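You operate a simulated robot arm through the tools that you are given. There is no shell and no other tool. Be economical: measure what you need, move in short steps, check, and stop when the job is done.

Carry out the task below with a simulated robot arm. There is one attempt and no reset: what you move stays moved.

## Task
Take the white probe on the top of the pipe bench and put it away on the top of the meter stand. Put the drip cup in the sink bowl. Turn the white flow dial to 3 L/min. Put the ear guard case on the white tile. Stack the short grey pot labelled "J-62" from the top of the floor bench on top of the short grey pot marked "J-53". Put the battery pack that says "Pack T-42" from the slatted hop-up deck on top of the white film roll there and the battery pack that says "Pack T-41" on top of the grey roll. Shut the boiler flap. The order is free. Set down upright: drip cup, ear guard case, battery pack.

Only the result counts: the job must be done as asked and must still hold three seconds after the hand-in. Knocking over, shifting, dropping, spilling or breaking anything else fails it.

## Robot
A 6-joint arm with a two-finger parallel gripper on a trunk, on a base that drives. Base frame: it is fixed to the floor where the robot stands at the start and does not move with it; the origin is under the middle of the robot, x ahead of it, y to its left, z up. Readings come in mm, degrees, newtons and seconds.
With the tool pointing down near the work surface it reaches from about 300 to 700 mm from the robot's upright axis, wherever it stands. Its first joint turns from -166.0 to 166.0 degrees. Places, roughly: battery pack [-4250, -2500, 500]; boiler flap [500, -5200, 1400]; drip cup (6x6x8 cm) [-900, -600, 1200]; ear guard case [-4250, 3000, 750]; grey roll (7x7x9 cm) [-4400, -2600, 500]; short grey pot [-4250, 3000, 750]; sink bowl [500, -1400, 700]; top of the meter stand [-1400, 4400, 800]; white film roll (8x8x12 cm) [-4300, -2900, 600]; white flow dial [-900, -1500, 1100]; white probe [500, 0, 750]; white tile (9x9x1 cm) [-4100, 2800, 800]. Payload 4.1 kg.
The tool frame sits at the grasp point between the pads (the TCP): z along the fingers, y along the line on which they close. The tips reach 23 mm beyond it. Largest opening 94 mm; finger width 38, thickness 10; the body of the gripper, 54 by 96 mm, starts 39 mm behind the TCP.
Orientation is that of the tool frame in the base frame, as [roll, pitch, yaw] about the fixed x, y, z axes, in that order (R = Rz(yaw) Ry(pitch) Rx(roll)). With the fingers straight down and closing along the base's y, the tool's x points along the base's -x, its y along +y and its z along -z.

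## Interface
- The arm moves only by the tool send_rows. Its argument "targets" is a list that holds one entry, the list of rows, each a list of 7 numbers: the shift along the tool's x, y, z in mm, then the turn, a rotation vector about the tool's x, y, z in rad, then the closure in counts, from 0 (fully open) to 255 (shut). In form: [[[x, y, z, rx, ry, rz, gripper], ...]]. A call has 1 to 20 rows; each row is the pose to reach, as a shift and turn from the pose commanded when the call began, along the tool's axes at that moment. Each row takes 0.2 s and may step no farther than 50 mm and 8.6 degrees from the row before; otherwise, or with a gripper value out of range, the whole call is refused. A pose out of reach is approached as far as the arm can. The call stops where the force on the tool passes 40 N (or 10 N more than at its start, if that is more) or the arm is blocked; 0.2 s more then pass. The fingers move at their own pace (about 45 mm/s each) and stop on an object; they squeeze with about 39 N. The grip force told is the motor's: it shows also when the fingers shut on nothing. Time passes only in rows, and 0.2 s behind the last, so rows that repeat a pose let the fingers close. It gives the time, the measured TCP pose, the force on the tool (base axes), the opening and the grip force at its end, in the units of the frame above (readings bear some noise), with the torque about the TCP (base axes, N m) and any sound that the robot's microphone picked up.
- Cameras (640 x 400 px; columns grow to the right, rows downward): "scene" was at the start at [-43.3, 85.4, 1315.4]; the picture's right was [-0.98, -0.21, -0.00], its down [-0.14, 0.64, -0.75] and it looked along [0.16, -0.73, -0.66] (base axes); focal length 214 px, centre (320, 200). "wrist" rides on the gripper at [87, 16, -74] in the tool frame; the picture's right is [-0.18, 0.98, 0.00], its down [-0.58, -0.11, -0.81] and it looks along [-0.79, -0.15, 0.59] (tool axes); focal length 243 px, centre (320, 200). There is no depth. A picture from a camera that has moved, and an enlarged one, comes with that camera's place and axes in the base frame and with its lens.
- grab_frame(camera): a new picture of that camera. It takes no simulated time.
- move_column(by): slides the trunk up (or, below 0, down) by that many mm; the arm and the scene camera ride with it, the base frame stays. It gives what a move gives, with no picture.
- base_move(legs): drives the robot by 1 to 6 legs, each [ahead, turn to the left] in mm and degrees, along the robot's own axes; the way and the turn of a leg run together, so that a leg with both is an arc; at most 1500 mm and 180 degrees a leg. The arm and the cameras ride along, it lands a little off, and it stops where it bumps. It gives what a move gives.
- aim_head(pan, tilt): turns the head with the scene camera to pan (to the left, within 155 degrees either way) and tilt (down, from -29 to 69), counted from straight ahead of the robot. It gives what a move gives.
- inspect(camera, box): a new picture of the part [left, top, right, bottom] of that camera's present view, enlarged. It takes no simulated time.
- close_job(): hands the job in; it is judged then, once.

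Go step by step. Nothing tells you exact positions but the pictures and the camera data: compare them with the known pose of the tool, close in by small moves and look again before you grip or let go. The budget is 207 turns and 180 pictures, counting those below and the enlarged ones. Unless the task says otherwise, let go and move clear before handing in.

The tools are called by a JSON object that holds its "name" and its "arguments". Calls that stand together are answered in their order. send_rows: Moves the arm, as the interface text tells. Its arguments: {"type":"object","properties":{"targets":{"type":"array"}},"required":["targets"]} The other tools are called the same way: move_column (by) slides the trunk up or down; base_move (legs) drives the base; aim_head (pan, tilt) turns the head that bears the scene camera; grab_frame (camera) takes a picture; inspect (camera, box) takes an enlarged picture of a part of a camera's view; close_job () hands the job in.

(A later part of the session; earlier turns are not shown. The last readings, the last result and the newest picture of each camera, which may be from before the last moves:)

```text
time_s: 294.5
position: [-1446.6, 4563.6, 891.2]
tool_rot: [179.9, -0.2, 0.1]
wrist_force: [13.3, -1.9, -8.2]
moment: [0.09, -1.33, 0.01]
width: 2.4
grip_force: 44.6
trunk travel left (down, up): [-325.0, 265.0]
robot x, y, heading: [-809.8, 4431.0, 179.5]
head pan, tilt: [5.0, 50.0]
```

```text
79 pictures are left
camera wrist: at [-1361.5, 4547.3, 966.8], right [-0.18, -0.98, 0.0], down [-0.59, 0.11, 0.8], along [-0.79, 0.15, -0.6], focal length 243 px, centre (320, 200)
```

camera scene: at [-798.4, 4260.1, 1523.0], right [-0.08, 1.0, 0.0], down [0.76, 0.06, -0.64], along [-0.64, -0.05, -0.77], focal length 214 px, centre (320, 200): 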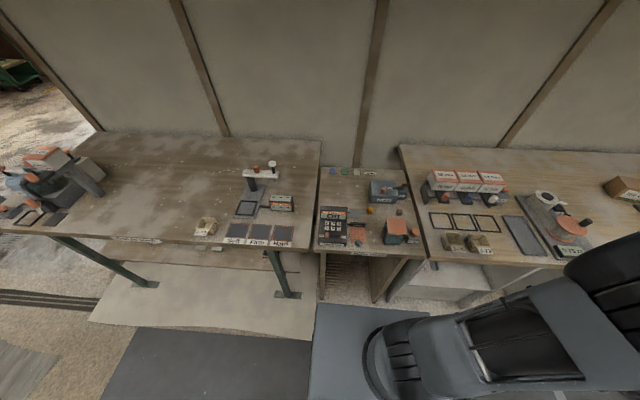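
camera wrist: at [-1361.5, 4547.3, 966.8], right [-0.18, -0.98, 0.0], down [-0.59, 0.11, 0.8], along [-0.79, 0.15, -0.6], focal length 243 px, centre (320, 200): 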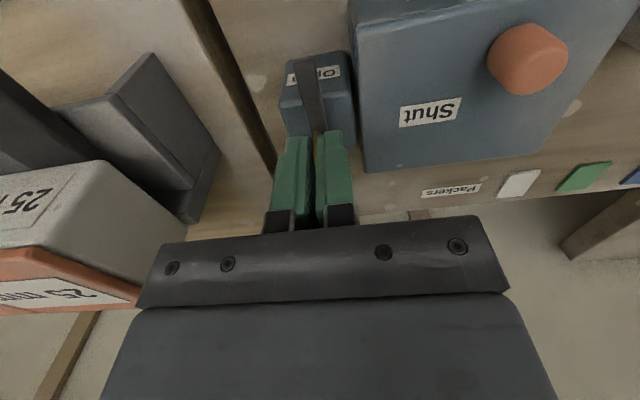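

The latch bar now points to "Open". Release and go to the lid knob at about (-1421,4474).

{"name": "send_rows", "arguments": {"targets": [[[0, 0, 0, 0, 0, 0, 200], [0, 0, 0, 0, 0, 0, 130], [0, 0, -20, 0, 0, 0, 130], [0, 0, -50, 0, 0, 0, 130], [13, 45, -60, 0, 0, 0, 130], [26, 89, -60, 0, 0, 0, 130]]]}}

{"name": "grab_frame", "arguments": {"camera": "wrist"}}

```text
time_s: 295.9
position: [-1422.2, 4473.8, 952.1]
tool_rot: [179.9, -0.2, 0.0]
wrist_force: [-0.4, 0.0, 0.2]
moment: [-0.03, -0.02, -0.01]
width: 45.9
grip_force: 0.0
trunk travel left (down, up): [-325.0, 265.0]
robot x, y, heading: [-807.5, 4427.1, 179.4]
head pan, tilt: [5.0, 50.0]
```

```text
78 pictures are left
camera wrist: at [-1336.2, 4457.7, 1026.9], right [-0.18, -0.98, 0.0], down [-0.58, 0.11, 0.8], along [-0.79, 0.15, -0.59], focal length 243 px, centre (320, 200)
```

wrist: 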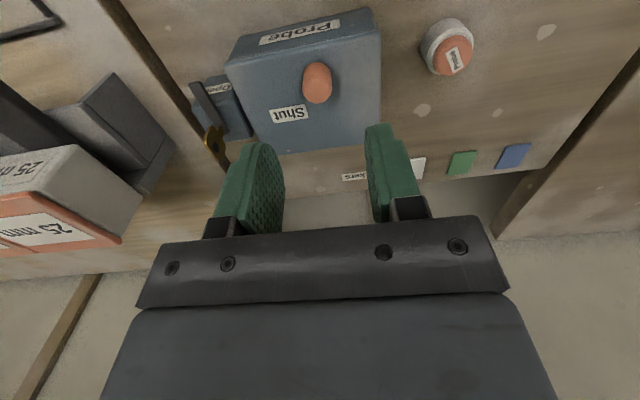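

{"name": "send_rows", "arguments": {"targets": [[[1, -1, 40, 0, 0, 0, 130], [1, -1, 76, 0, 0, 0, 130], [1, -1, 76, 0, 0, 0, 255], [1, -1, 76, 0, 0, 0, 255], [1, -1, 76, 0, 0, 0, 255], [1, -1, 76, 0, 0, 0, 255]]]}}

{"name": "send_rows", "arguments": {"targets": [[[0, 0, -4, 0, 0, 0, 255], [0, 0, -8, 0, 0, 0, 255], [0, 0, -12, 0, 0, 0, 255], [0, 0, -15, 0, 0, 0, 255]]]}}

{"name": "grab_frame", "arguments": {"camera": "wrist"}}

{"name": "inspect", "arguments": {"camera": "scene", "box": [310, 120, 430, 220]}}

```text
time_s: 297.3
position: [-1420.2, 4475.9, 875.9]
tool_rot: [180.0, -0.2, -0.1]
wrist_force: [-0.3, 3.3, -0.4]
moment: [0.57, 0.03, 0.0]
width: 19.6
grip_force: 44.7
trunk travel left (down, up): [-325.0, 265.0]
robot x, y, heading: [-808.7, 4433.7, 179.2]
head pan, tilt: [5.0, 50.0]
```

```text
time_s: 298.3
position: [-1424.5, 4474.8, 888.8]
tool_rot: [179.8, -0.3, 0.0]
wrist_force: [-7.2, 1.9, -19.5]
moment: [0.48, -1.01, 0.03]
width: 19.7
grip_force: 44.8
trunk travel left (down, up): [-325.0, 265.0]
robot x, y, heading: [-810.5, 4433.2, 179.4]
head pan, tilt: [5.0, 50.0]
```

```text
77 pictures are left
camera wrist: at [-1337.1, 4459.2, 964.0], right [-0.18, -0.98, 0.0], down [-0.59, 0.11, 0.8], along [-0.79, 0.15, -0.6], focal length 243 px, centre (320, 200)
```

wrist: 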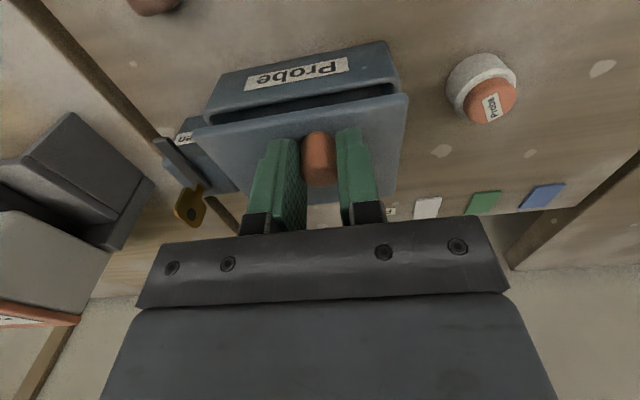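

```text
4.00 times, centred on (370, 170) of scene
camera zoom: at [-831.5, 4260.7, 1352.9], right [-0.08, 1.0, 0.0], down [0.77, 0.06, -0.64], along [-0.64, -0.05, -0.77], focal length 858 px, centre (120, 320)
```

zoom: 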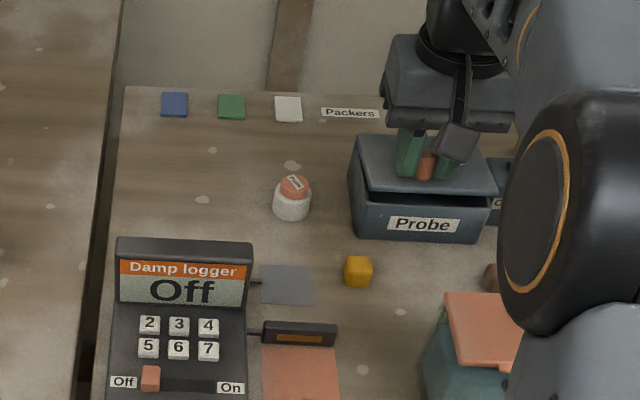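

The lid is hinged at the back. I need more reach to swing it fully open: lower it again, release, then move 30 mm closer and raise the trunk.

{"name": "send_rows", "arguments": {"targets": [[[2, 0, 5, 0, 0, 0, 255], [4, 0, 10, 0, 0, 0, 255], [4, 0, 13, 0, 0, 0, 255], [4, 0, 13, 0, 0, 0, 180], [4, 0, 13, 0, 0, 0, 130], [4, 0, -20, 0, 0, 0, 130], [4, 0, -65, 0, 0, 0, 130]]]}}

{"name": "base_move", "arguments": {"legs": [[30, 0]]}}

{"name": "move_column", "arguments": {"by": 100}}

{"name": "grab_frame", "arguments": {"camera": "wrist"}}

```text
time_s: 299.9
position: [-1418.2, 4474.8, 957.0]
tool_rot: [179.8, -0.4, 0.0]
wrist_force: [-0.1, 1.1, -0.4]
moment: [-0.02, -0.01, -0.03]
width: 46.1
grip_force: 0.1
trunk travel left (down, up): [-325.0, 265.0]
robot x, y, heading: [-807.6, 4428.2, 179.2]
head pan, tilt: [5.0, 50.0]
```

```text
time_s: 300.8
position: [-1447.6, 4476.0, 957.2]
tool_rot: [180.0, -0.2, -0.1]
wrist_force: [0.2, 0.4, 0.7]
moment: [-0.01, 0.0, -0.02]
width: 46.3
grip_force: 0.0
trunk travel left (down, up): [-325.0, 265.0]
robot x, y, heading: [-839.4, 4434.7, 179.4]
head pan, tilt: [5.0, 50.0]
```

```text
time_s: 302.1
position: [-1448.2, 4476.1, 1055.6]
tool_rot: [179.9, -0.4, -0.1]
wrist_force: [0.8, -0.4, -0.6]
moment: [0.02, -0.04, -0.01]
width: 46.0
grip_force: 0.0
trunk travel left (down, up): [-425.0, 165.0]
robot x, y, heading: [-839.4, 4431.9, 179.2]
head pan, tilt: [5.0, 50.0]
```

```text
75 pictures are left
camera wrist: at [-1361.2, 4459.4, 1131.0], right [-0.19, -0.98, 0.0], down [-0.58, 0.11, 0.8], along [-0.79, 0.15, -0.6], focal length 243 px, centre (320, 200)
```

wrist: 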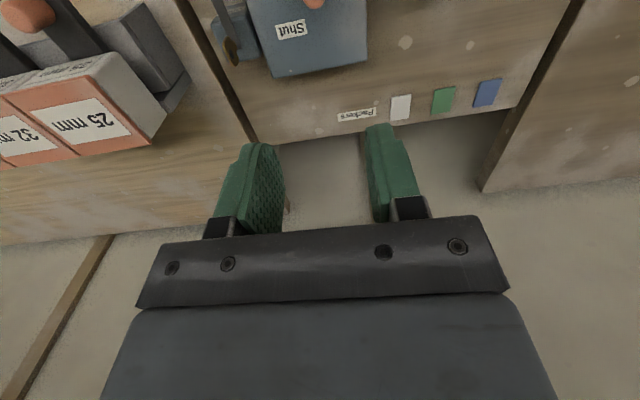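

{"name": "send_rows", "arguments": {"targets": [[[28, 0, 45, 0, 0, 0, 130], [28, 0, 90, 0, 0, 0, 130], [28, 0, 135, 0, 0, 0, 130], [28, 0, 179, 0, 0, 0, 130], [28, 0, 179, 0, 0, 0, 255], [28, 0, 179, 0, 0, 0, 255], [28, 0, 179, 0, 0, 0, 255], [28, 0, 179, 0, 0, 0, 255]]]}}

{"name": "send_rows", "arguments": {"targets": [[[-3, 0, -6, 0, 0, 0, 255], [-6, 0, -11, 0, 0, 0, 255], [-10, 0, -17, 0, 0, 0, 255], [-14, 0, -22, 0, 0, 0, 255], [-19, 0, -26, 0, 0, 0, 255], [-24, 0, -30, 0, 0, 0, 255], [-30, 0, -34, 0, 0, 0, 255], [-35, 0, -37, 0, 0, 0, 255], [-41, 0, -40, 0, 0, 0, 255], [-48, 0, -42, 0, 0, 0, 255], [-54, 0, -44, 0, 0, 0, 255], [-60, 0, -45, 0, 0, 0, 255]]]}}

{"name": "grab_frame", "arguments": {"camera": "wrist"}}

{"name": "inspect", "arguments": {"camera": "scene", "box": [310, 140, 430, 240]}}

```text
refused: row 1 steps farther than a row can; nothing moved
```

```text
time_s: 304.7
position: [-1490.0, 4473.7, 1091.3]
tool_rot: [179.9, -0.4, 0.0]
wrist_force: [1.1, 0.4, -0.7]
moment: [0.01, -0.03, -0.01]
width: 0.2
grip_force: 38.9
out of reach, approached as far as the arm can: row 10, 11, 12
trunk travel left (down, up): [-425.0, 165.0]
robot x, y, heading: [-837.9, 4434.9, 179.5]
head pan, tilt: [5.0, 50.0]
```

```text
74 pictures are left
camera wrist: at [-1403.2, 4458.1, 1166.2], right [-0.19, -0.98, 0.0], down [-0.59, 0.11, 0.8], along [-0.79, 0.15, -0.6], focal length 243 px, centre (320, 200)
```

wrist: 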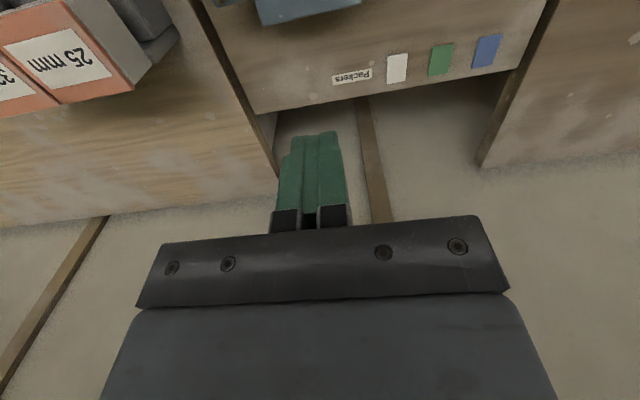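

```text
4.00 times, centred on (370, 190) of scene
camera zoom: at [-858.9, 4260.7, 1452.9], right [-0.07, 1.0, 0.0], down [0.76, 0.06, -0.64], along [-0.64, -0.05, -0.77], focal length 858 px, centre (120, 240)
```

zoom: 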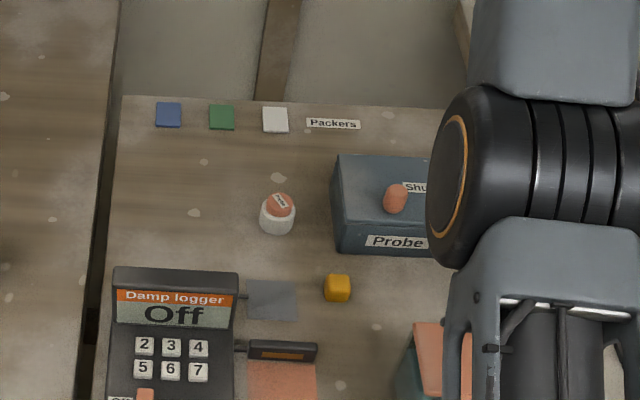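

A row was too long and refused; the arm only moved in the air. Reposition above the knob.

{"name": "send_rows", "arguments": {"targets": [[[30, 0, 20, 0, 0, 0, 200], [60, 0, 45, 0, 0, 0, 130], [75, 0, 90, 0, 0, 0, 130], [75, 0, 120, 0, 0, 0, 130]]]}}

```text
time_s: 305.7
position: [-1413.2, 4475.3, 972.2]
tool_rot: [180.0, -0.2, -0.1]
wrist_force: [0.4, 0.7, 0.3]
moment: [-0.01, 0.03, -0.02]
width: 46.2
grip_force: 0.2
trunk travel left (down, up): [-425.0, 165.0]
robot x, y, heading: [-840.5, 4431.0, 179.2]
head pan, tilt: [5.0, 50.0]
```

{"name": "send_rows", "arguments": {"targets": [[[-7, -1, 40, 0, 0, 0, 130], [-7, -1, 75, 0, 0, 0, 130], [-7, -1, 96, 0, 0, 0, 130], [-7, -1, 96, 0, 0, 0, 255], [-7, -1, 96, 0, 0, 0, 255], [-7, -1, 96, 0, 0, 0, 255], [-7, -1, 96, 0, 0, 0, 255]]]}}

```text
time_s: 307.3
position: [-1421.8, 4476.0, 875.8]
tool_rot: [179.9, -0.3, -0.1]
wrist_force: [0.7, 2.4, -0.8]
moment: [0.57, -0.08, -0.03]
width: 19.3
grip_force: 45.0
trunk travel left (down, up): [-425.0, 165.0]
robot x, y, heading: [-840.5, 4433.5, 179.4]
head pan, tilt: [5.0, 50.0]
```

Knob gripped (19 mm). Now swing the lid up along its arc.

{"name": "send_rows", "arguments": {"targets": [[[-3, 0, -6, 0, 0, 0, 255], [-6, 0, -11, 0, 0, 0, 255], [-10, 0, -17, 0, 0, 0, 255], [-14, 0, -22, 0, 0, 0, 255], [-19, 0, -26, 0, 0, 0, 255], [-24, 0, -30, 0, 0, 0, 255], [-30, 0, -34, 0, 0, 0, 255], [-35, 0, -37, 0, 0, 0, 255], [-41, 0, -40, 0, 0, 0, 255], [-48, 0, -42, 0, 0, 0, 255], [-54, 0, -44, 0, 0, 0, 255], [-60, 0, -45, 0, 0, 0, 255]]]}}

{"name": "grab_frame", "arguments": {"camera": "wrist"}}

```text
time_s: 309.9
position: [-1478.7, 4474.9, 923.4]
tool_rot: [179.8, -0.2, -0.1]
wrist_force: [17.6, 3.1, 11.9]
moment: [-0.01, -1.18, 0.08]
width: 19.5
grip_force: 45.0
trunk travel left (down, up): [-425.0, 165.0]
robot x, y, heading: [-838.9, 4432.3, 179.4]
head pan, tilt: [5.0, 50.0]
```

```text
72 pictures are left
camera wrist: at [-1392.4, 4458.9, 998.8], right [-0.19, -0.98, 0.0], down [-0.58, 0.11, 0.81], along [-0.79, 0.15, -0.59], focal length 243 px, centre (320, 200)
```

wrist: 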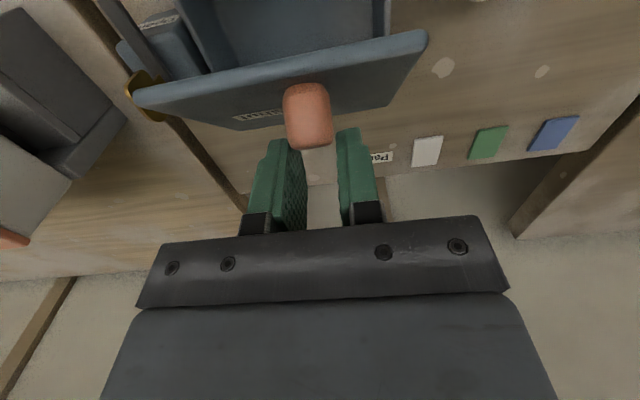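

The lid is ~46° open and the knob has slid toward the finger edge. I'll continue following its true arc carefully.

{"name": "send_rows", "arguments": {"targets": [[[-5, 0, -3, 0, 0, 0, 255], [-10, 0, -5, 0, 0, 0, 255], [-16, 0, -7, 0, 0, 0, 255], [-22, 0, -9, 0, 0, 0, 255], [-28, 0, -10, 0, 0, 0, 255], [-34, 0, -10, 0, 0, 0, 255], [-40, 0, -10, 0, 0, 0, 255]]]}}

{"name": "grab_frame", "arguments": {"camera": "wrist"}}

```text
time_s: 311.5
position: [-1520.8, 4474.3, 930.5]
tool_rot: [179.9, -0.3, -0.1]
wrist_force: [-0.2, -0.1, 0.1]
moment: [0.0, 0.01, -0.02]
width: 0.0
grip_force: 42.5
trunk travel left (down, up): [-425.0, 165.0]
robot x, y, heading: [-840.4, 4433.9, 179.5]
head pan, tilt: [5.0, 50.0]
```

```text
71 pictures are left
camera wrist: at [-1434.4, 4458.8, 1005.5], right [-0.19, -0.98, 0.0], down [-0.58, 0.11, 0.8], along [-0.79, 0.15, -0.6], focal length 243 px, centre (320, 200)
```

wrist: 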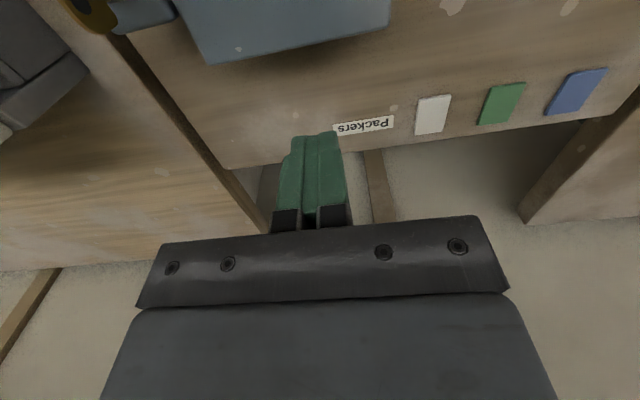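

It slipped because my pad corner fouled the tilting lid. I'll regrip higher and further back on the knob and use the corrected arc.

{"name": "send_rows", "arguments": {"targets": [[[15, 0, -30, 0, 0, 0, 200], [45, -1, -35, 0, 0, 0, 130], [90, -1, -35, 0, 0, 0, 130], [90, -1, 0, 0, 0, 0, 130]]]}}

{"name": "grab_frame", "arguments": {"camera": "wrist"}}

```text
time_s: 312.5
position: [-1430.8, 4475.5, 931.1]
tool_rot: [179.9, -0.2, -0.1]
wrist_force: [0.0, -0.3, -0.2]
moment: [0.0, -0.02, 0.02]
width: 46.3
grip_force: 0.2
trunk travel left (down, up): [-425.0, 165.0]
robot x, y, heading: [-841.5, 4433.1, 179.4]
head pan, tilt: [5.0, 50.0]
```

```text
70 pictures are left
camera wrist: at [-1342.9, 4459.4, 1006.7], right [-0.19, -0.98, 0.0], down [-0.58, 0.11, 0.8], along [-0.79, 0.15, -0.59], focal length 243 px, centre (320, 200)
```

wrist: 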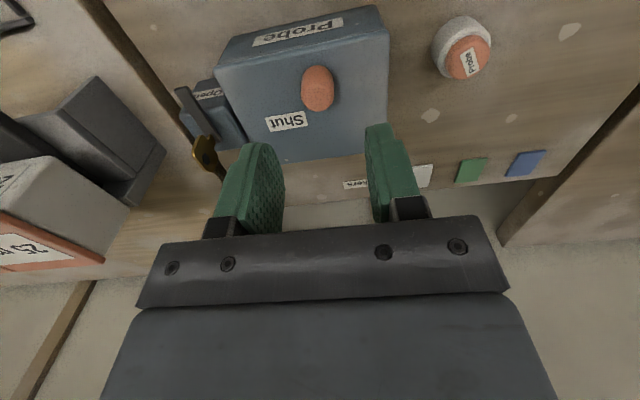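

{"name": "send_rows", "arguments": {"targets": [[[0, 0, 30, 0, 0, 0, 130], [0, 0, 52, 0, 0, 0, 130], [0, 0, 52, 0, 0, 0, 255], [0, 0, 52, 0, 0, 0, 255], [0, 0, 52, 0, 0, 0, 255], [0, 0, 52, 0, 0, 0, 255]]]}}

```text
time_s: 313.9
position: [-1429.9, 4475.7, 879.9]
tool_rot: [179.9, -0.3, 0.0]
wrist_force: [1.9, -0.7, -0.1]
moment: [0.46, -0.04, 0.03]
width: 19.2
grip_force: 44.8
trunk travel left (down, up): [-425.0, 165.0]
robot x, y, heading: [-840.3, 4436.7, 179.3]
head pan, tilt: [5.0, 50.0]
```

{"name": "send_rows", "arguments": {"targets": [[[-2, 0, -6, 0, 0, 0, 255], [-4, 0, -12, 0, 0, 0, 255], [-7, 0, -17, 0, 0, 0, 255], [-10, 0, -22, 0, 0, 0, 255], [-14, 0, -27, 0, 0, 0, 255], [-18, 0, -32, 0, 0, 0, 255], [-22, 0, -36, 0, 0, 0, 255], [-27, 0, -40, 0, 0, 0, 255], [-32, 0, -43, 0, 0, 0, 255], [-37, 0, -46, 0, 0, 0, 255], [-43, 0, -48, 0, 0, 0, 255], [-49, 0, -50, 0, 0, 0, 255]]]}}

{"name": "grab_frame", "arguments": {"camera": "wrist"}}

```text
time_s: 316.5
position: [-1482.0, 4477.5, 929.8]
tool_rot: [179.9, 0.1, -0.1]
wrist_force: [0.6, 0.9, -0.3]
moment: [0.0, 0.01, -0.01]
width: 0.1
grip_force: 42.6
trunk travel left (down, up): [-425.0, 165.0]
robot x, y, heading: [-839.4, 4430.1, 179.3]
head pan, tilt: [5.0, 50.0]
```

```text
69 pictures are left
camera wrist: at [-1395.2, 4461.1, 1004.8], right [-0.19, -0.98, 0.0], down [-0.58, 0.11, 0.81], along [-0.79, 0.15, -0.59], focal length 243 px, centre (320, 200)
```

wrist: 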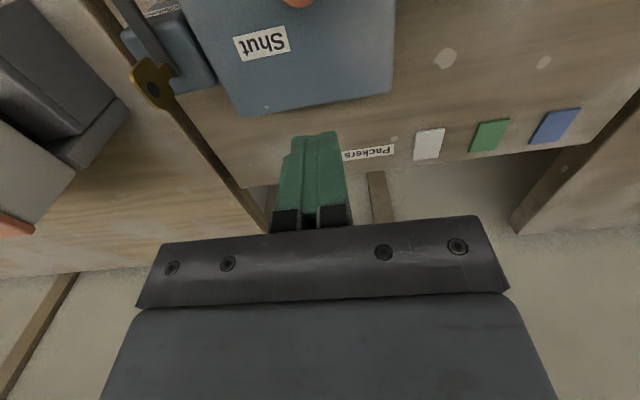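

It slipped again. A better way is gripping the knob from the side (fingers pointing +y) so the wrist roll follows the lid. First I'll move the probe out of that way, to the gap in front of the box.

{"name": "send_rows", "arguments": {"targets": [[[20, 25, -20, 0, 0, 0, 110], [40, 60, -20, 0, 0, 0, 110], [49, 102, -20, 0, 0, 0, 110], [49, 102, 20, 0, 0, 0, 110]]]}}

{"name": "grab_frame", "arguments": {"camera": "wrist"}}

```text
time_s: 317.5
position: [-1429.7, 4374.6, 909.6]
tool_rot: [179.9, -0.3, 0.0]
wrist_force: [0.7, -1.0, 0.6]
moment: [0.01, 0.01, 0.04]
width: 53.5
grip_force: 0.0
trunk travel left (down, up): [-425.0, 165.0]
robot x, y, heading: [-835.7, 4432.7, 179.2]
head pan, tilt: [5.0, 50.0]
```

```text
68 pictures are left
camera wrist: at [-1343.8, 4358.4, 985.6], right [-0.19, -0.98, 0.0], down [-0.58, 0.11, 0.8], along [-0.79, 0.15, -0.59], focal length 243 px, centre (320, 200)
```

wrist: 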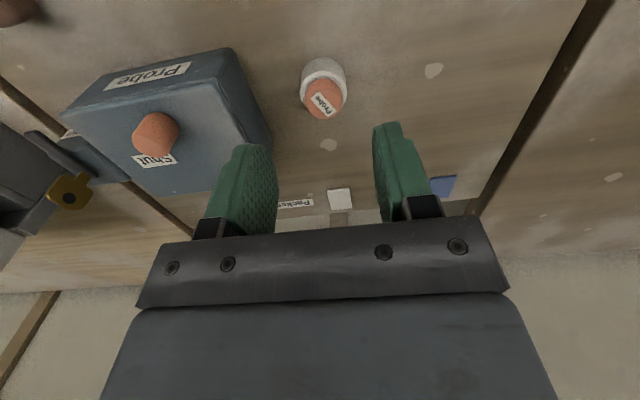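

{"name": "send_rows", "arguments": {"targets": [[[-3, 0, 40, 0, 0, 0, 110], [-3, 0, 70, 0, 0, 0, 110], [-3, 0, 77, 0, 0, 0, 110], [-3, 0, 77, 0, 0, 0, 255], [-3, 0, 77, 0, 0, 0, 255], [-3, 0, 77, 0, 0, 0, 255], [-3, 0, 60, 0, 0, 0, 255], [-3, 0, 20, 0, 0, 0, 255], [-3, 0, -10, 0, 0, 0, 255]]]}}

```text
time_s: 319.5
position: [-1434.3, 4374.8, 921.6]
tool_rot: [180.0, -0.3, 0.0]
wrist_force: [0.0, -1.0, -1.0]
moment: [0.01, 0.01, 0.01]
width: 32.2
grip_force: 39.4
trunk travel left (down, up): [-425.0, 165.0]
robot x, y, heading: [-839.3, 4432.7, 179.0]
head pan, tilt: [5.0, 50.0]
```

{"name": "send_rows", "arguments": {"targets": [[[40, 0, 0, 0, 0, 0, 255], [82, 0, 0, 0, 0, 0, 255], [82, -40, 0, 0, 0, 0, 255], [82, -80, 0, 0, 0, 0, 255], [82, -112, 0, 0, 0, 0, 255], [82, -112, 30, 0, 0, 0, 255]]]}}

{"name": "grab_frame", "arguments": {"camera": "wrist"}}

```text
time_s: 320.9
position: [-1352.6, 4486.1, 889.6]
tool_rot: [179.9, -0.2, -0.2]
wrist_force: [-0.4, -0.5, -0.1]
moment: [0.0, 0.01, 0.01]
width: 32.1
grip_force: 39.0
trunk travel left (down, up): [-425.0, 165.0]
robot x, y, heading: [-839.8, 4430.1, 179.3]
head pan, tilt: [5.0, 50.0]
```

```text
67 pictures are left
camera wrist: at [-1265.7, 4469.9, 964.8], right [-0.18, -0.98, 0.0], down [-0.58, 0.11, 0.8], along [-0.79, 0.15, -0.59], focal length 243 px, centre (320, 200)
```

wrist: 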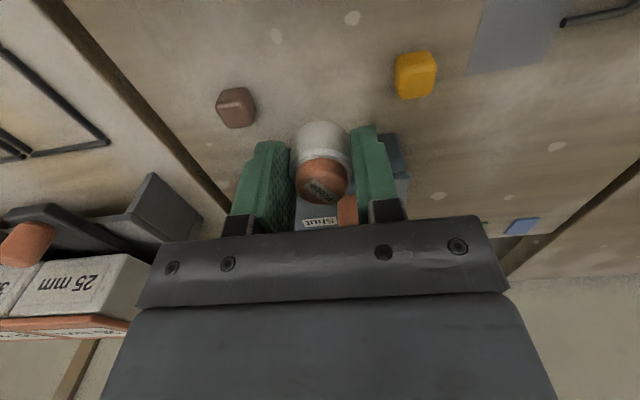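

Centred between the cubes. Lower and release.

{"name": "send_rows", "arguments": {"targets": [[[0, 0, 30, 0, 0, 0, 255], [0, 0, 50, 0, 0, 0, 255], [0, 0, 56, 0, 0, 0, 255], [0, 0, 58, 0, 0, 0, 255], [0, 0, 60, 0, 0, 0, 255], [0, 0, 60, 0, 0, 0, 160], [0, 0, 60, 0, 0, 0, 115], [0, 0, 60, 0, 0, 0, 115], [0, 0, 30, 0, 0, 0, 115], [0, 0, -10, 0, 0, 0, 115], [0, 0, -50, 0, 0, 0, 115], [0, 0, -90, 0, 0, 0, 115]]]}}

{"name": "grab_frame", "arguments": {"camera": "wrist"}}

```text
time_s: 323.5
position: [-1351.0, 4486.1, 980.7]
tool_rot: [179.9, -0.4, -0.2]
wrist_force: [-0.4, -0.2, 0.8]
moment: [0.0, 0.02, -0.01]
width: 51.5
grip_force: 0.1
trunk travel left (down, up): [-425.0, 165.0]
robot x, y, heading: [-837.0, 4432.9, 179.3]
head pan, tilt: [5.0, 50.0]
```

```text
66 pictures are left
camera wrist: at [-1265.0, 4470.2, 1055.2], right [-0.19, -0.98, 0.0], down [-0.59, 0.11, 0.8], along [-0.79, 0.15, -0.6], focal length 243 px, centre (320, 200)
```

wrist: 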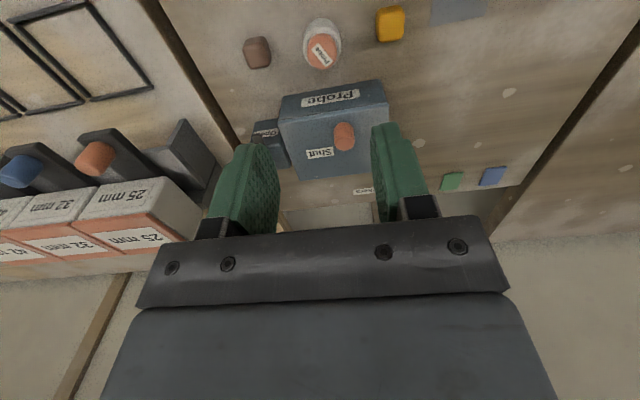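

Now yaw the tool to 90° and move to the left of the box.

{"name": "send_rows", "arguments": {"targets": [[[-3, 12, -5, 0, 0, -0.131, 115], [-6, 24, -10, 0, 0, -0.262, 115], [-10, 36, -15, 0, 0, -0.393, 115], [-13, 48, -20, 0, 0, -0.524, 115], [-16, 60, -25, 0, 0, -0.654, 115], [-20, 74, -30, 0, 0, -0.785, 115], [-23, 88, -30, 0, 0, -0.916, 115], [-26, 102, -30, 0, 0, -1.047, 115], [-30, 116, -30, 0, 0, -1.178, 115], [-33, 130, -30, 0, 0, -1.309, 115], [-36, 142, -30, 0, 0, -1.44, 115], [-40, 150, -30, 0, 0, -1.571, 115]]]}}

```text
time_s: 326.1
position: [-1392.7, 4335.0, 1009.1]
tool_rot: [179.7, 0.1, 90.0]
wrist_force: [-0.4, -0.6, 0.3]
moment: [0.0, -0.01, 0.01]
width: 51.6
grip_force: 0.2
trunk travel left (down, up): [-425.0, 165.0]
robot x, y, heading: [-841.1, 4434.0, 179.3]
head pan, tilt: [5.0, 50.0]
```

{"name": "send_rows", "arguments": {"targets": [[[0, -2, 0, 0, 0.131, 0, 115], [5, -5, 5, 0, 0.262, 0, 115], [10, -7, 12, 0, 0.393, 0, 115], [16, -9, 20, 0, 0.524, 0, 115], [22, -12, 30, 0, 0.654, 0, 115], [28, -14, 40, 0, 0.785, 0, 115], [34, -16, 50, 0, 0.916, 0, 115], [40, -19, 60, 0, 1.047, 0, 115], [46, -21, 70, 0, 1.178, 0, 115], [52, -24, 80, 0, 1.309, 0, 115], [58, -26, 90, 0, 1.44, 0, 115], [60, -28, 100, 0, 1.571, 0, 115]]]}}

{"name": "grab_frame", "arguments": {"camera": "wrist"}}

{"name": "grab_frame", "arguments": {"camera": "scene"}}

```text
time_s: 328.7
position: [-1419.7, 4395.4, 909.6]
tool_rot: [93.8, -89.9, 176.2]
wrist_force: [-0.2, 0.2, -1.3]
moment: [0.0, 0.0, 0.0]
width: 51.7
grip_force: 0.0
trunk travel left (down, up): [-425.0, 165.0]
robot x, y, heading: [-835.4, 4432.3, 179.5]
head pan, tilt: [5.0, 50.0]
```

```text
65 pictures are left
camera wrist: at [-1404.1, 4321.4, 996.4], right [0.98, 0.0, -0.18], down [-0.11, -0.81, -0.58], along [-0.14, 0.59, -0.79], focal length 243 px, centre (320, 200)
```

wrist: 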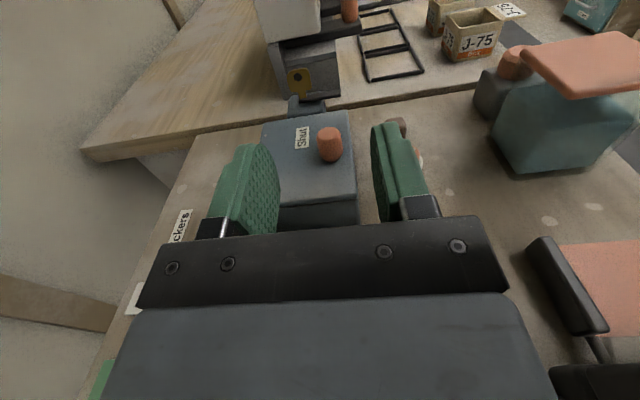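

```text
64 pictures are left
camera scene: at [-858.7, 4260.7, 1453.0], right [-0.07, 1.0, 0.0], down [0.76, 0.06, -0.64], along [-0.64, -0.05, -0.77], focal length 214 px, centre (320, 200)
```

scene: 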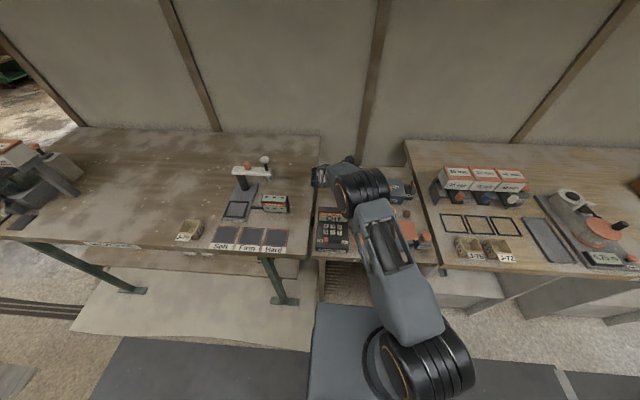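

Fingers point at the knob. Lower slightly, advance, and grip it.

{"name": "send_rows", "arguments": {"targets": [[[-20, 0, 0, 0, 0, 0, 115], [-38, 0, 0, 0, 0, 0, 115], [-38, 0, 40, 0, 0, 0, 115], [-38, 0, 78, 0, 0, 0, 115], [-38, 0, 78, 0, 0, 0, 255], [-38, 0, 78, 0, 0, 0, 255], [-38, 0, 78, 0, 0, 0, 255], [-38, 0, 78, 0, 0, 0, 255]]]}}

{"name": "grab_frame", "arguments": {"camera": "wrist"}}

```text
time_s: 330.5
position: [-1420.3, 4469.5, 872.0]
tool_rot: [85.4, -89.8, -175.0]
wrist_force: [-1.9, -39.3, 3.0]
moment: [-1.83, 0.21, 1.01]
width: 19.3
grip_force: 44.9
trunk travel left (down, up): [-425.0, 165.0]
robot x, y, heading: [-838.2, 4430.3, 179.5]
head pan, tilt: [5.0, 50.0]
```

```text
63 pictures are left
camera wrist: at [-1403.6, 4395.0, 958.6], right [0.98, 0.0, -0.18], down [-0.1, -0.81, -0.58], along [-0.15, 0.59, -0.79], focal length 243 px, centre (320, 200)
```

wrist: 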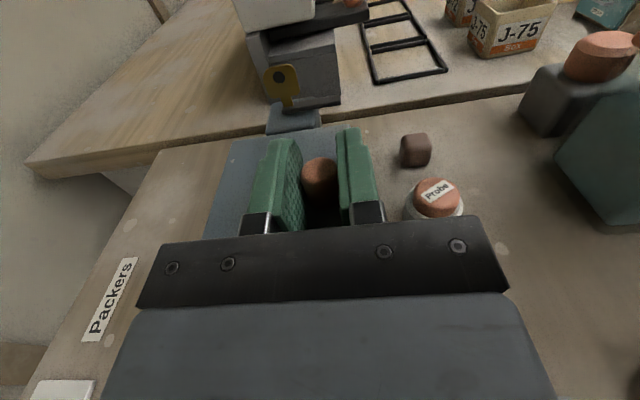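

Gripped, but the palm touches the box side; ease back 4 mm and roll the lid up about its hinge.

{"name": "send_rows", "arguments": {"targets": [[[0, 0, -4, 0, 0, 0, 255], [9, -4, -4, 0, 0, -0.14, 255], [18, -10, -4, 0, 0, -0.279, 255], [26, -17, -4, 0, 0, -0.419, 255], [32, -25, -4, 0, 0, -0.559, 255], [38, -33, -4, 0, 0, -0.698, 255], [42, -43, -4, 0, 0, -0.838, 255], [45, -53, -4, 0, 0, -0.977, 255], [47, -63, -4, 0, 0, -1.117, 255], [47, -73, -4, 0, 0, -1.257, 255]]]}}

{"name": "grab_frame", "arguments": {"camera": "wrist"}}

{"name": "inspect", "arguments": {"camera": "scene", "box": [310, 130, 470, 250]}}

```text
time_s: 332.7
position: [-1492.6, 4468.6, 923.2]
tool_rot: [90.0, -18.2, 179.9]
wrist_force: [-6.4, -6.8, 39.4]
moment: [-0.31, 0.49, -1.21]
width: 19.5
grip_force: 44.8
trunk travel left (down, up): [-425.0, 165.0]
robot x, y, heading: [-835.8, 4432.6, 179.3]
head pan, tilt: [5.0, 50.0]
```

```text
62 pictures are left
camera wrist: at [-1568.7, 4394.3, 966.1], right [0.48, 0.0, 0.88], down [0.52, -0.81, -0.29], along [0.71, 0.59, -0.39], focal length 243 px, centre (320, 200)
```

wrist: 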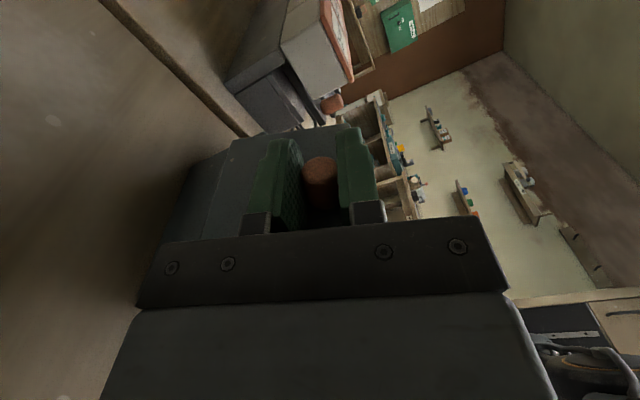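

```text
3.33 times, centred on (390, 190) of scene
camera zoom: at [-855.7, 4259.2, 1453.1], right [-0.07, 1.0, 0.0], down [0.76, 0.06, -0.64], along [-0.64, -0.05, -0.76], focal length 715 px, centre (87, 233)
```

zoom: 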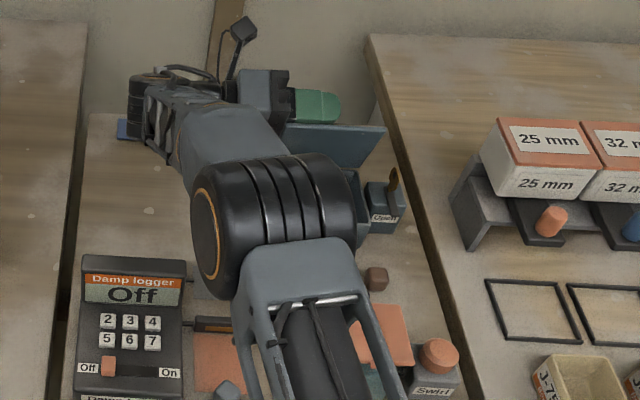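

Lid ~72° open. Continue to about 96°.

{"name": "send_rows", "arguments": {"targets": [[[0, 4, 0, 0, 0, 0, 255], [5, 2, 0, 0, 0, -0.07, 255], [10, 0, 0, 0, 0, -0.14, 255], [15, -2, 0, 0, 0, -0.21, 255], [19, -5, 0, 0, 0, -0.279, 255], [23, -9, 0, 0, 0, -0.349, 255], [27, -12, 0, 0, 0, -0.419, 255]]]}}

{"name": "grab_frame", "arguments": {"camera": "wrist"}}

{"name": "inspect", "arguments": {"camera": "scene", "box": [310, 130, 470, 250]}}

```text
time_s: 334.3
position: [-1522.8, 4469.7, 916.8]
tool_rot: [90.0, 6.1, -179.8]
wrist_force: [-19.8, -7.6, 24.9]
moment: [0.02, 0.66, -0.14]
width: 19.4
grip_force: 45.3
trunk travel left (down, up): [-425.0, 165.0]
robot x, y, heading: [-840.7, 4431.3, 179.2]
head pan, tilt: [5.0, 50.0]
```

```text
60 pictures are left
camera wrist: at [-1610.4, 4393.9, 924.0], right [0.08, 0.0, 1.0], down [0.59, -0.81, -0.05], along [0.8, 0.59, -0.06], focal length 243 px, centre (320, 200)
```

wrist: 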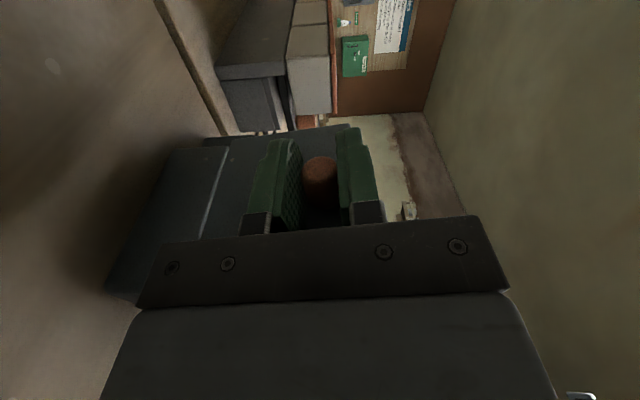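

```text
3.33 times, centred on (390, 190) of scene
camera zoom: at [-858.5, 4259.2, 1452.9], right [-0.08, 1.0, 0.0], down [0.76, 0.06, -0.64], along [-0.64, -0.05, -0.77], focal length 715 px, centre (87, 233)
```

zoom: 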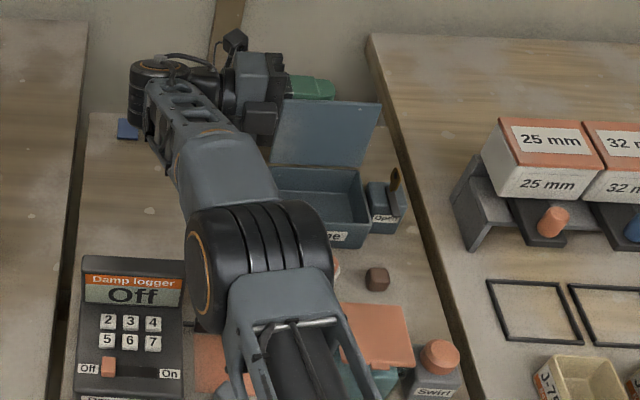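

Lid is past vertical with the box open. Release and withdraw to the left.

{"name": "send_rows", "arguments": {"targets": [[[0, 0, 0, 0, 0, 0, 190], [0, 0, 0, 0, 0, 0, 150], [0, 0, -2, 0, 0, 0, 150], [0, 0, -30, 0, 0, 0, 150], [0, 0, -65, 0, 0, 0, 150]]]}}

{"name": "inspect", "arguments": {"camera": "scene", "box": [310, 130, 470, 250]}}

```text
time_s: 335.5
position: [-1511.6, 4408.1, 915.8]
tool_rot: [90.1, 6.3, 179.9]
wrist_force: [0.3, -0.3, -0.4]
moment: [0.01, 0.02, 0.04]
width: 38.6
grip_force: 0.1
out of reach, approached as far as the arm can: row 5
trunk travel left (down, up): [-425.0, 165.0]
robot x, y, heading: [-838.8, 4431.6, 179.1]
head pan, tilt: [5.0, 50.0]
```

```text
3.33 times, centred on (390, 190) of scene
camera zoom: at [-858.1, 4260.3, 1453.0], right [-0.07, 1.0, 0.0], down [0.76, 0.06, -0.64], along [-0.64, -0.05, -0.77], focal length 715 px, centre (87, 233)
```

zoom: 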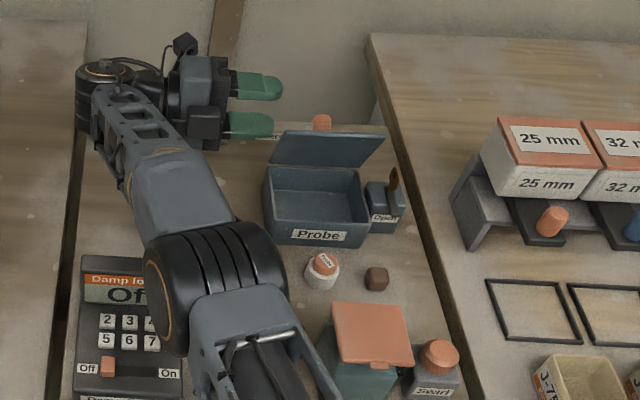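

The lid stays open. Now restore the tool to pointing down: first roll back while moving away.

{"name": "send_rows", "arguments": {"targets": [[[-10, 10, 0, 0, 0, 0.14, 150], [-25, 20, 0, 0, 0, 0.279, 150], [-40, 30, 0, 0, 0, 0.419, 150], [-55, 40, 0, 0, 0, 0.559, 150], [-70, 50, 0, 0, 0, 0.698, 150], [-80, 60, 0, 0, 0, 0.838, 150], [-88, 65, 0, 0, 0, 0.977, 150], [-88, 71, 0, 0, 0, 1.117, 150], [-88, 71, 0, 0, 0, 1.257, 150], [-88, 71, 0, 0, 0, 1.396, 150], [-88, 71, 0, 0, 0, 1.536, 150], [-88, 71, 0, 0, 0, 1.676, 150]]]}}

```text
time_s: 338.1
position: [-1432.2, 4409.1, 996.8]
tool_rot: [138.8, -89.9, 131.0]
wrist_force: [-0.2, 0.0, -1.0]
moment: [-0.02, 0.02, 0.0]
width: 38.6
grip_force: 0.1
trunk travel left (down, up): [-425.0, 165.0]
robot x, y, heading: [-839.3, 4428.8, 179.3]
head pan, tilt: [5.0, 50.0]
```

{"name": "send_rows", "arguments": {"targets": [[[0, 6, -2, 0, -0.131, 0, 115], [0, 12, -4, 0, -0.262, 0, 115], [0, 18, -6, 0, -0.393, 0, 115], [0, 24, -8, 0, -0.524, 0, 115], [0, 30, -10, 0, -0.654, 0, 115], [0, 36, -12, 0, -0.785, 0, 115], [0, 42, -14, 0, -0.916, 0, 115], [0, 48, -16, 0, -1.047, 0, 115], [0, 54, -18, 0, -1.178, 0, 115], [0, 60, -20, 0, -1.309, 0, 115], [0, 66, -20, 0, -1.44, 0, 115], [0, 72, -20, 0, -1.571, 0, 115]]]}}

```text
time_s: 340.7
position: [-1359.5, 4388.0, 997.7]
tool_rot: [179.8, 0.1, 90.0]
wrist_force: [0.0, -0.2, -0.1]
moment: [-0.02, -0.01, 0.02]
width: 51.8
grip_force: 0.0
trunk travel left (down, up): [-425.0, 165.0]
robot x, y, heading: [-837.4, 4432.5, 179.0]
head pan, tilt: [5.0, 50.0]
```

{"name": "send_rows", "arguments": {"targets": [[[8, 1, 0, 0, 0, 0.131, 115], [16, 2, 0, 0, 0, 0.262, 115], [24, 3, 0, 0, 0, 0.393, 115], [32, 4, 0, 0, 0, 0.524, 115], [40, 4, 0, 0, 0, 0.654, 115], [48, 5, 0, 0, 0, 0.785, 115], [56, 5, 0, 0, 0, 0.916, 115], [64, 6, 0, 0, 0, 1.047, 115], [72, 6, 0, 0, 0, 1.178, 115], [80, 7, 10, 0, 0, 1.309, 115], [90, 7, 20, 0, 0, 1.44, 115], [98, 8, 40, 0, 0, 1.571, 115]]]}}

{"name": "grab_frame", "arguments": {"camera": "wrist"}}

```text
time_s: 343.3
position: [-1351.8, 4485.6, 957.3]
tool_rot: [179.9, -0.2, -0.2]
wrist_force: [0.3, 0.1, 0.8]
moment: [-0.03, -0.03, 0.0]
width: 51.5
grip_force: 0.1
trunk travel left (down, up): [-425.0, 165.0]
robot x, y, heading: [-839.6, 4429.0, 179.3]
head pan, tilt: [5.0, 50.0]
```

```text
57 pictures are left
camera wrist: at [-1265.1, 4469.8, 1031.5], right [-0.19, -0.98, 0.0], down [-0.58, 0.11, 0.8], along [-0.79, 0.15, -0.6], focal length 243 px, centre (320, 200)
```

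wrist: 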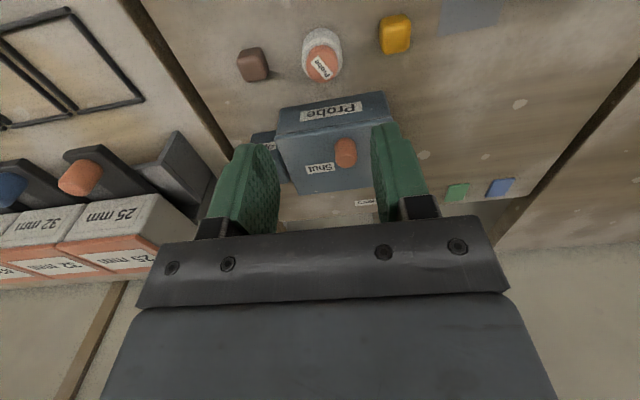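

The lid got closed again (my retreat brushed it). I'll repeat the opening with known coordinates, and this time retreat, then lift clear over it.

{"name": "send_rows", "arguments": {"targets": [[[-3, 12, -10, 0, 0, -0.131, 115], [-6, 24, -20, 0, 0, -0.262, 115], [-10, 36, -30, 0, 0, -0.393, 115], [-13, 48, -40, 0, 0, -0.524, 115], [-16, 60, -50, 0, 0, -0.654, 115], [-20, 74, -52, 0, 0, -0.785, 115], [-23, 88, -52, 0, 0, -0.916, 115], [-26, 102, -52, 0, 0, -1.047, 115], [-30, 116, -52, 0, 0, -1.178, 115], [-33, 130, -52, 0, 0, -1.309, 115], [-36, 142, -52, 0, 0, -1.44, 115], [-40, 150, -52, 0, 0, -1.571, 115]]]}}

{"name": "send_rows", "arguments": {"targets": [[[0, -2, 0, 0, 0.131, 0, 115], [5, -5, 5, 0, 0.262, 0, 115], [10, -7, 12, 0, 0.393, 0, 115], [16, -9, 20, 0, 0.524, 0, 115], [22, -12, 30, 0, 0.654, 0, 115], [28, -14, 40, 0, 0.785, 0, 115], [34, -16, 50, 0, 0.916, 0, 115], [40, -19, 60, 0, 1.047, 0, 115], [46, -21, 70, 0, 1.178, 0, 115], [52, -24, 80, 0, 1.309, 0, 115], [58, -26, 90, 0, 1.44, 0, 115], [60, -28, 100, 0, 1.571, 0, 115]]]}}

```text
time_s: 345.9
position: [-1391.9, 4337.0, 1009.0]
tool_rot: [179.7, 0.1, 90.1]
wrist_force: [-1.0, -0.1, -0.7]
moment: [-0.02, 0.0, -0.04]
width: 51.5
grip_force: 0.1
trunk travel left (down, up): [-425.0, 165.0]
robot x, y, heading: [-836.8, 4434.4, 179.4]
head pan, tilt: [5.0, 50.0]
```

```text
time_s: 348.5
position: [-1418.9, 4394.4, 909.1]
tool_rot: [93.7, -89.8, 176.1]
wrist_force: [0.5, -0.1, 0.3]
moment: [0.01, 0.0, 0.02]
width: 51.5
grip_force: 0.1
trunk travel left (down, up): [-425.0, 165.0]
robot x, y, heading: [-838.9, 4431.4, 179.4]
head pan, tilt: [5.0, 50.0]
```

{"name": "send_rows", "arguments": {"targets": [[[-20, -1, 0, 0, 0, 0, 115], [-38, -1, 0, 0, 0, 0, 115], [-38, -1, 40, 0, 0, 0, 115], [-38, -1, 71, 0, 0, 0, 115], [-38, -1, 71, 0, 0, 0, 255], [-38, -1, 71, 0, 0, 0, 255], [-38, -1, 71, 0, 0, 0, 255], [-38, -1, 71, 0, 0, 0, 255]]]}}

{"name": "send_rows", "arguments": {"targets": [[[10, -4, 0, 0, 0, -0.14, 255], [19, -10, 0, 0, 0, -0.279, 255], [27, -17, 0, 0, 0, -0.419, 255], [34, -25, 0, 0, 0, -0.559, 255], [40, -33, 0, 0, 0, -0.698, 255], [45, -43, 0, 0, 0, -0.838, 255], [48, -53, 0, 0, 0, -0.977, 255], [50, -63, 0, 0, 0, -1.117, 255], [51, -73, 0, 0, 0, -1.257, 255]]]}}

```text
time_s: 349.2
position: [-1420.8, 4407.9, 871.9]
tool_rot: [147.3, -89.5, 123.8]
wrist_force: [1.8, -11.2, 0.7]
moment: [-0.2, -0.02, 0.26]
width: 50.9
grip_force: 0.1
trunk travel left (down, up): [-425.0, 165.0]
robot x, y, heading: [-839.7, 4429.3, 179.7]
head pan, tilt: [5.0, 50.0]
stopped in row 3: the force on the tool passed its limit at 59 N (the readings are from after the stop); the commanded pose is now the measured one
```

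```text
time_s: 351.2
position: [-1495.1, 4408.6, 921.8]
tool_rot: [90.4, -17.6, -179.2]
wrist_force: [-0.5, -0.1, -0.9]
moment: [0.01, -0.01, 0.01]
width: 0.0
grip_force: 39.1
trunk travel left (down, up): [-425.0, 165.0]
robot x, y, heading: [-839.1, 4431.0, 179.8]
head pan, tilt: [5.0, 50.0]
```

Tip hit something at the box edge. Look at the box state.

{"name": "inspect", "arguments": {"camera": "scene", "box": [310, 130, 470, 250]}}

```text
3.33 times, centred on (390, 190) of scene
camera zoom: at [-857.9, 4260.1, 1453.0], right [-0.08, 1.0, 0.0], down [0.76, 0.06, -0.64], along [-0.64, -0.05, -0.77], focal length 715 px, centre (87, 233)
```

zoom: 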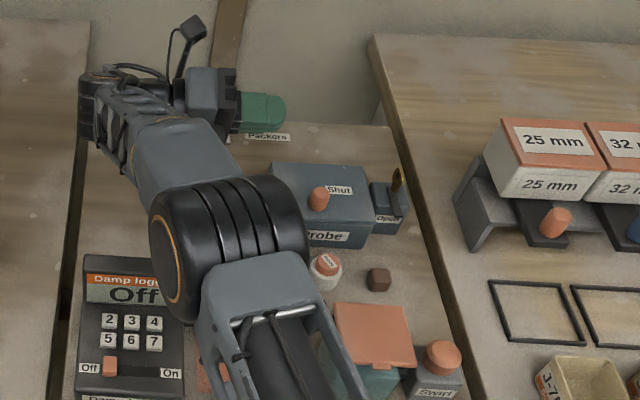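

Lid shut; my finger just clipped its top edge. Return and retry 4 mm higher.

{"name": "send_rows", "arguments": {"targets": [[[-8, 1, -13, 0, 0, 0.14, 115], [-16, 3, -13, 0, 0, 0.279, 115], [-25, 4, -13, 0, 0, 0.419, 115], [-33, 5, -13, 0, 0, 0.559, 115], [-42, 7, -13, 0, 0, 0.698, 115], [-50, 8, -13, 0, 0, 0.838, 115], [-58, 9, -13, 0, 0, 0.977, 115], [-67, 10, -13, 0, 0, 1.117, 115], [-75, 12, -13, 0, 0, 1.257, 115]]]}}

```text
time_s: 353.2
position: [-1418.9, 4396.9, 909.7]
tool_rot: [163.6, -89.6, 107.3]
wrist_force: [-0.1, 0.1, -0.4]
moment: [-0.04, -0.01, 0.02]
width: 52.0
grip_force: 0.0
trunk travel left (down, up): [-425.0, 165.0]
robot x, y, heading: [-839.0, 4430.5, 179.6]
head pan, tilt: [5.0, 50.0]
```

{"name": "send_rows", "arguments": {"targets": [[[-20, -1, 0, 0, 0, 0, 115], [-33, -1, 0, 0, 0, 0, 115], [-33, -1, 40, 0, 0, 0, 115], [-33, -1, 70, 0, 0, 0, 115], [-33, -1, 70, 0, 0, 0, 255], [-33, -1, 70, 0, 0, 0, 255], [-33, -1, 70, 0, 0, 0, 255], [-33, -1, 70, 0, 0, 0, 255]]]}}

```text
time_s: 355.1
position: [-1420.6, 4467.6, 874.3]
tool_rot: [149.9, -89.5, 121.0]
wrist_force: [-0.1, 1.5, 0.0]
moment: [0.2, 0.0, -0.02]
width: 19.4
grip_force: 44.8
trunk travel left (down, up): [-425.0, 165.0]
robot x, y, heading: [-837.9, 4432.4, 179.7]
head pan, tilt: [5.0, 50.0]
```

{"name": "send_rows", "arguments": {"targets": [[[10, -4, 0, 0, 0, -0.14, 255], [19, -10, 0, 0, 0, -0.279, 255], [27, -17, 0, 0, 0, -0.419, 255], [34, -25, 0, 0, 0, -0.559, 255], [40, -34, 0, 0, 0, -0.698, 255], [44, -43, 0, 0, 0, -0.838, 255], [47, -53, 0, 0, 0, -0.977, 255], [49, -63, 0, 0, 0, -1.117, 255], [49, -74, 0, 0, 0, -1.257, 255]]]}}

```text
time_s: 357.1
position: [-1495.3, 4466.8, 924.8]
tool_rot: [90.3, -17.7, -179.1]
wrist_force: [-10.5, 5.3, 4.7]
moment: [-0.16, 0.76, -0.6]
width: 19.3
grip_force: 45.1
trunk travel left (down, up): [-425.0, 165.0]
robot x, y, heading: [-837.8, 4429.2, 179.7]
head pan, tilt: [5.0, 50.0]
```

Held, low force. Continue to ~102°.

{"name": "send_rows", "arguments": {"targets": [[[5, -2, 0, 0, 0, -0.07, 255], [10, -4, 0, 0, 0, -0.14, 255], [15, -6, 0, 0, 0, -0.21, 255], [19, -9, 0, 0, 0, -0.279, 255], [23, -12, 0, 0, 0, -0.349, 255], [27, -16, 0, 0, 0, -0.419, 255], [30, -19, 0, 0, 0, -0.48, 255], [30, -19, 0, 0, 0, -0.48, 255]]]}}

```text
time_s: 358.9
position: [-1531.1, 4467.4, 914.3]
tool_rot: [90.5, 9.9, -179.0]
wrist_force: [-10.9, 8.1, -3.8]
moment: [-0.03, 0.91, -0.19]
width: 19.8
grip_force: 44.8
trunk travel left (down, up): [-425.0, 165.0]
robot x, y, heading: [-839.9, 4435.8, 179.4]
head pan, tilt: [5.0, 50.0]
```

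Lid ~100° open. I'll release, then withdraw sideways by a small base turn (moves the hand −y without pulling on the lid) and lift with the trunk.

{"name": "send_rows", "arguments": {"targets": [[[0, 0, 0, 0, 0, 0, 200], [0, 0, 0, 0, 0, 0, 150], [0, 0, 0, 0, 0, 0, 150]]]}}

{"name": "base_move", "arguments": {"legs": [[0, 5]]}}

{"name": "inspect", "arguments": {"camera": "scene", "box": [310, 130, 470, 250]}}

```text
time_s: 359.6
position: [-1530.1, 4465.5, 915.7]
tool_rot: [90.3, 9.9, -179.0]
wrist_force: [-0.1, -0.2, 0.0]
moment: [0.0, 0.04, 0.0]
width: 38.9
grip_force: 0.0
trunk travel left (down, up): [-425.0, 165.0]
robot x, y, heading: [-837.7, 4431.1, 179.6]
head pan, tilt: [5.0, 50.0]
```

```text
time_s: 360.5
position: [-1530.1, 4404.2, 916.5]
tool_rot: [90.3, 9.8, -174.0]
wrist_force: [1.7, -12.6, 0.3]
moment: [-0.25, -0.1, -0.26]
width: 38.9
grip_force: 0.2
trunk travel left (down, up): [-425.0, 165.0]
robot x, y, heading: [-840.7, 4432.7, -175.6]
head pan, tilt: [5.0, 50.0]
```

```text
3.33 times, centred on (390, 190) of scene
camera zoom: at [-842.4, 4257.8, 1452.8], right [-0.17, 0.99, 0.0], down [0.76, 0.13, -0.64], along [-0.63, -0.11, -0.77], focal length 715 px, centre (87, 233)
```

zoom: 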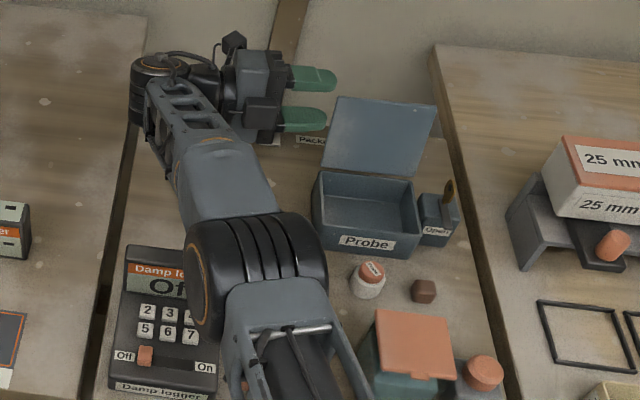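

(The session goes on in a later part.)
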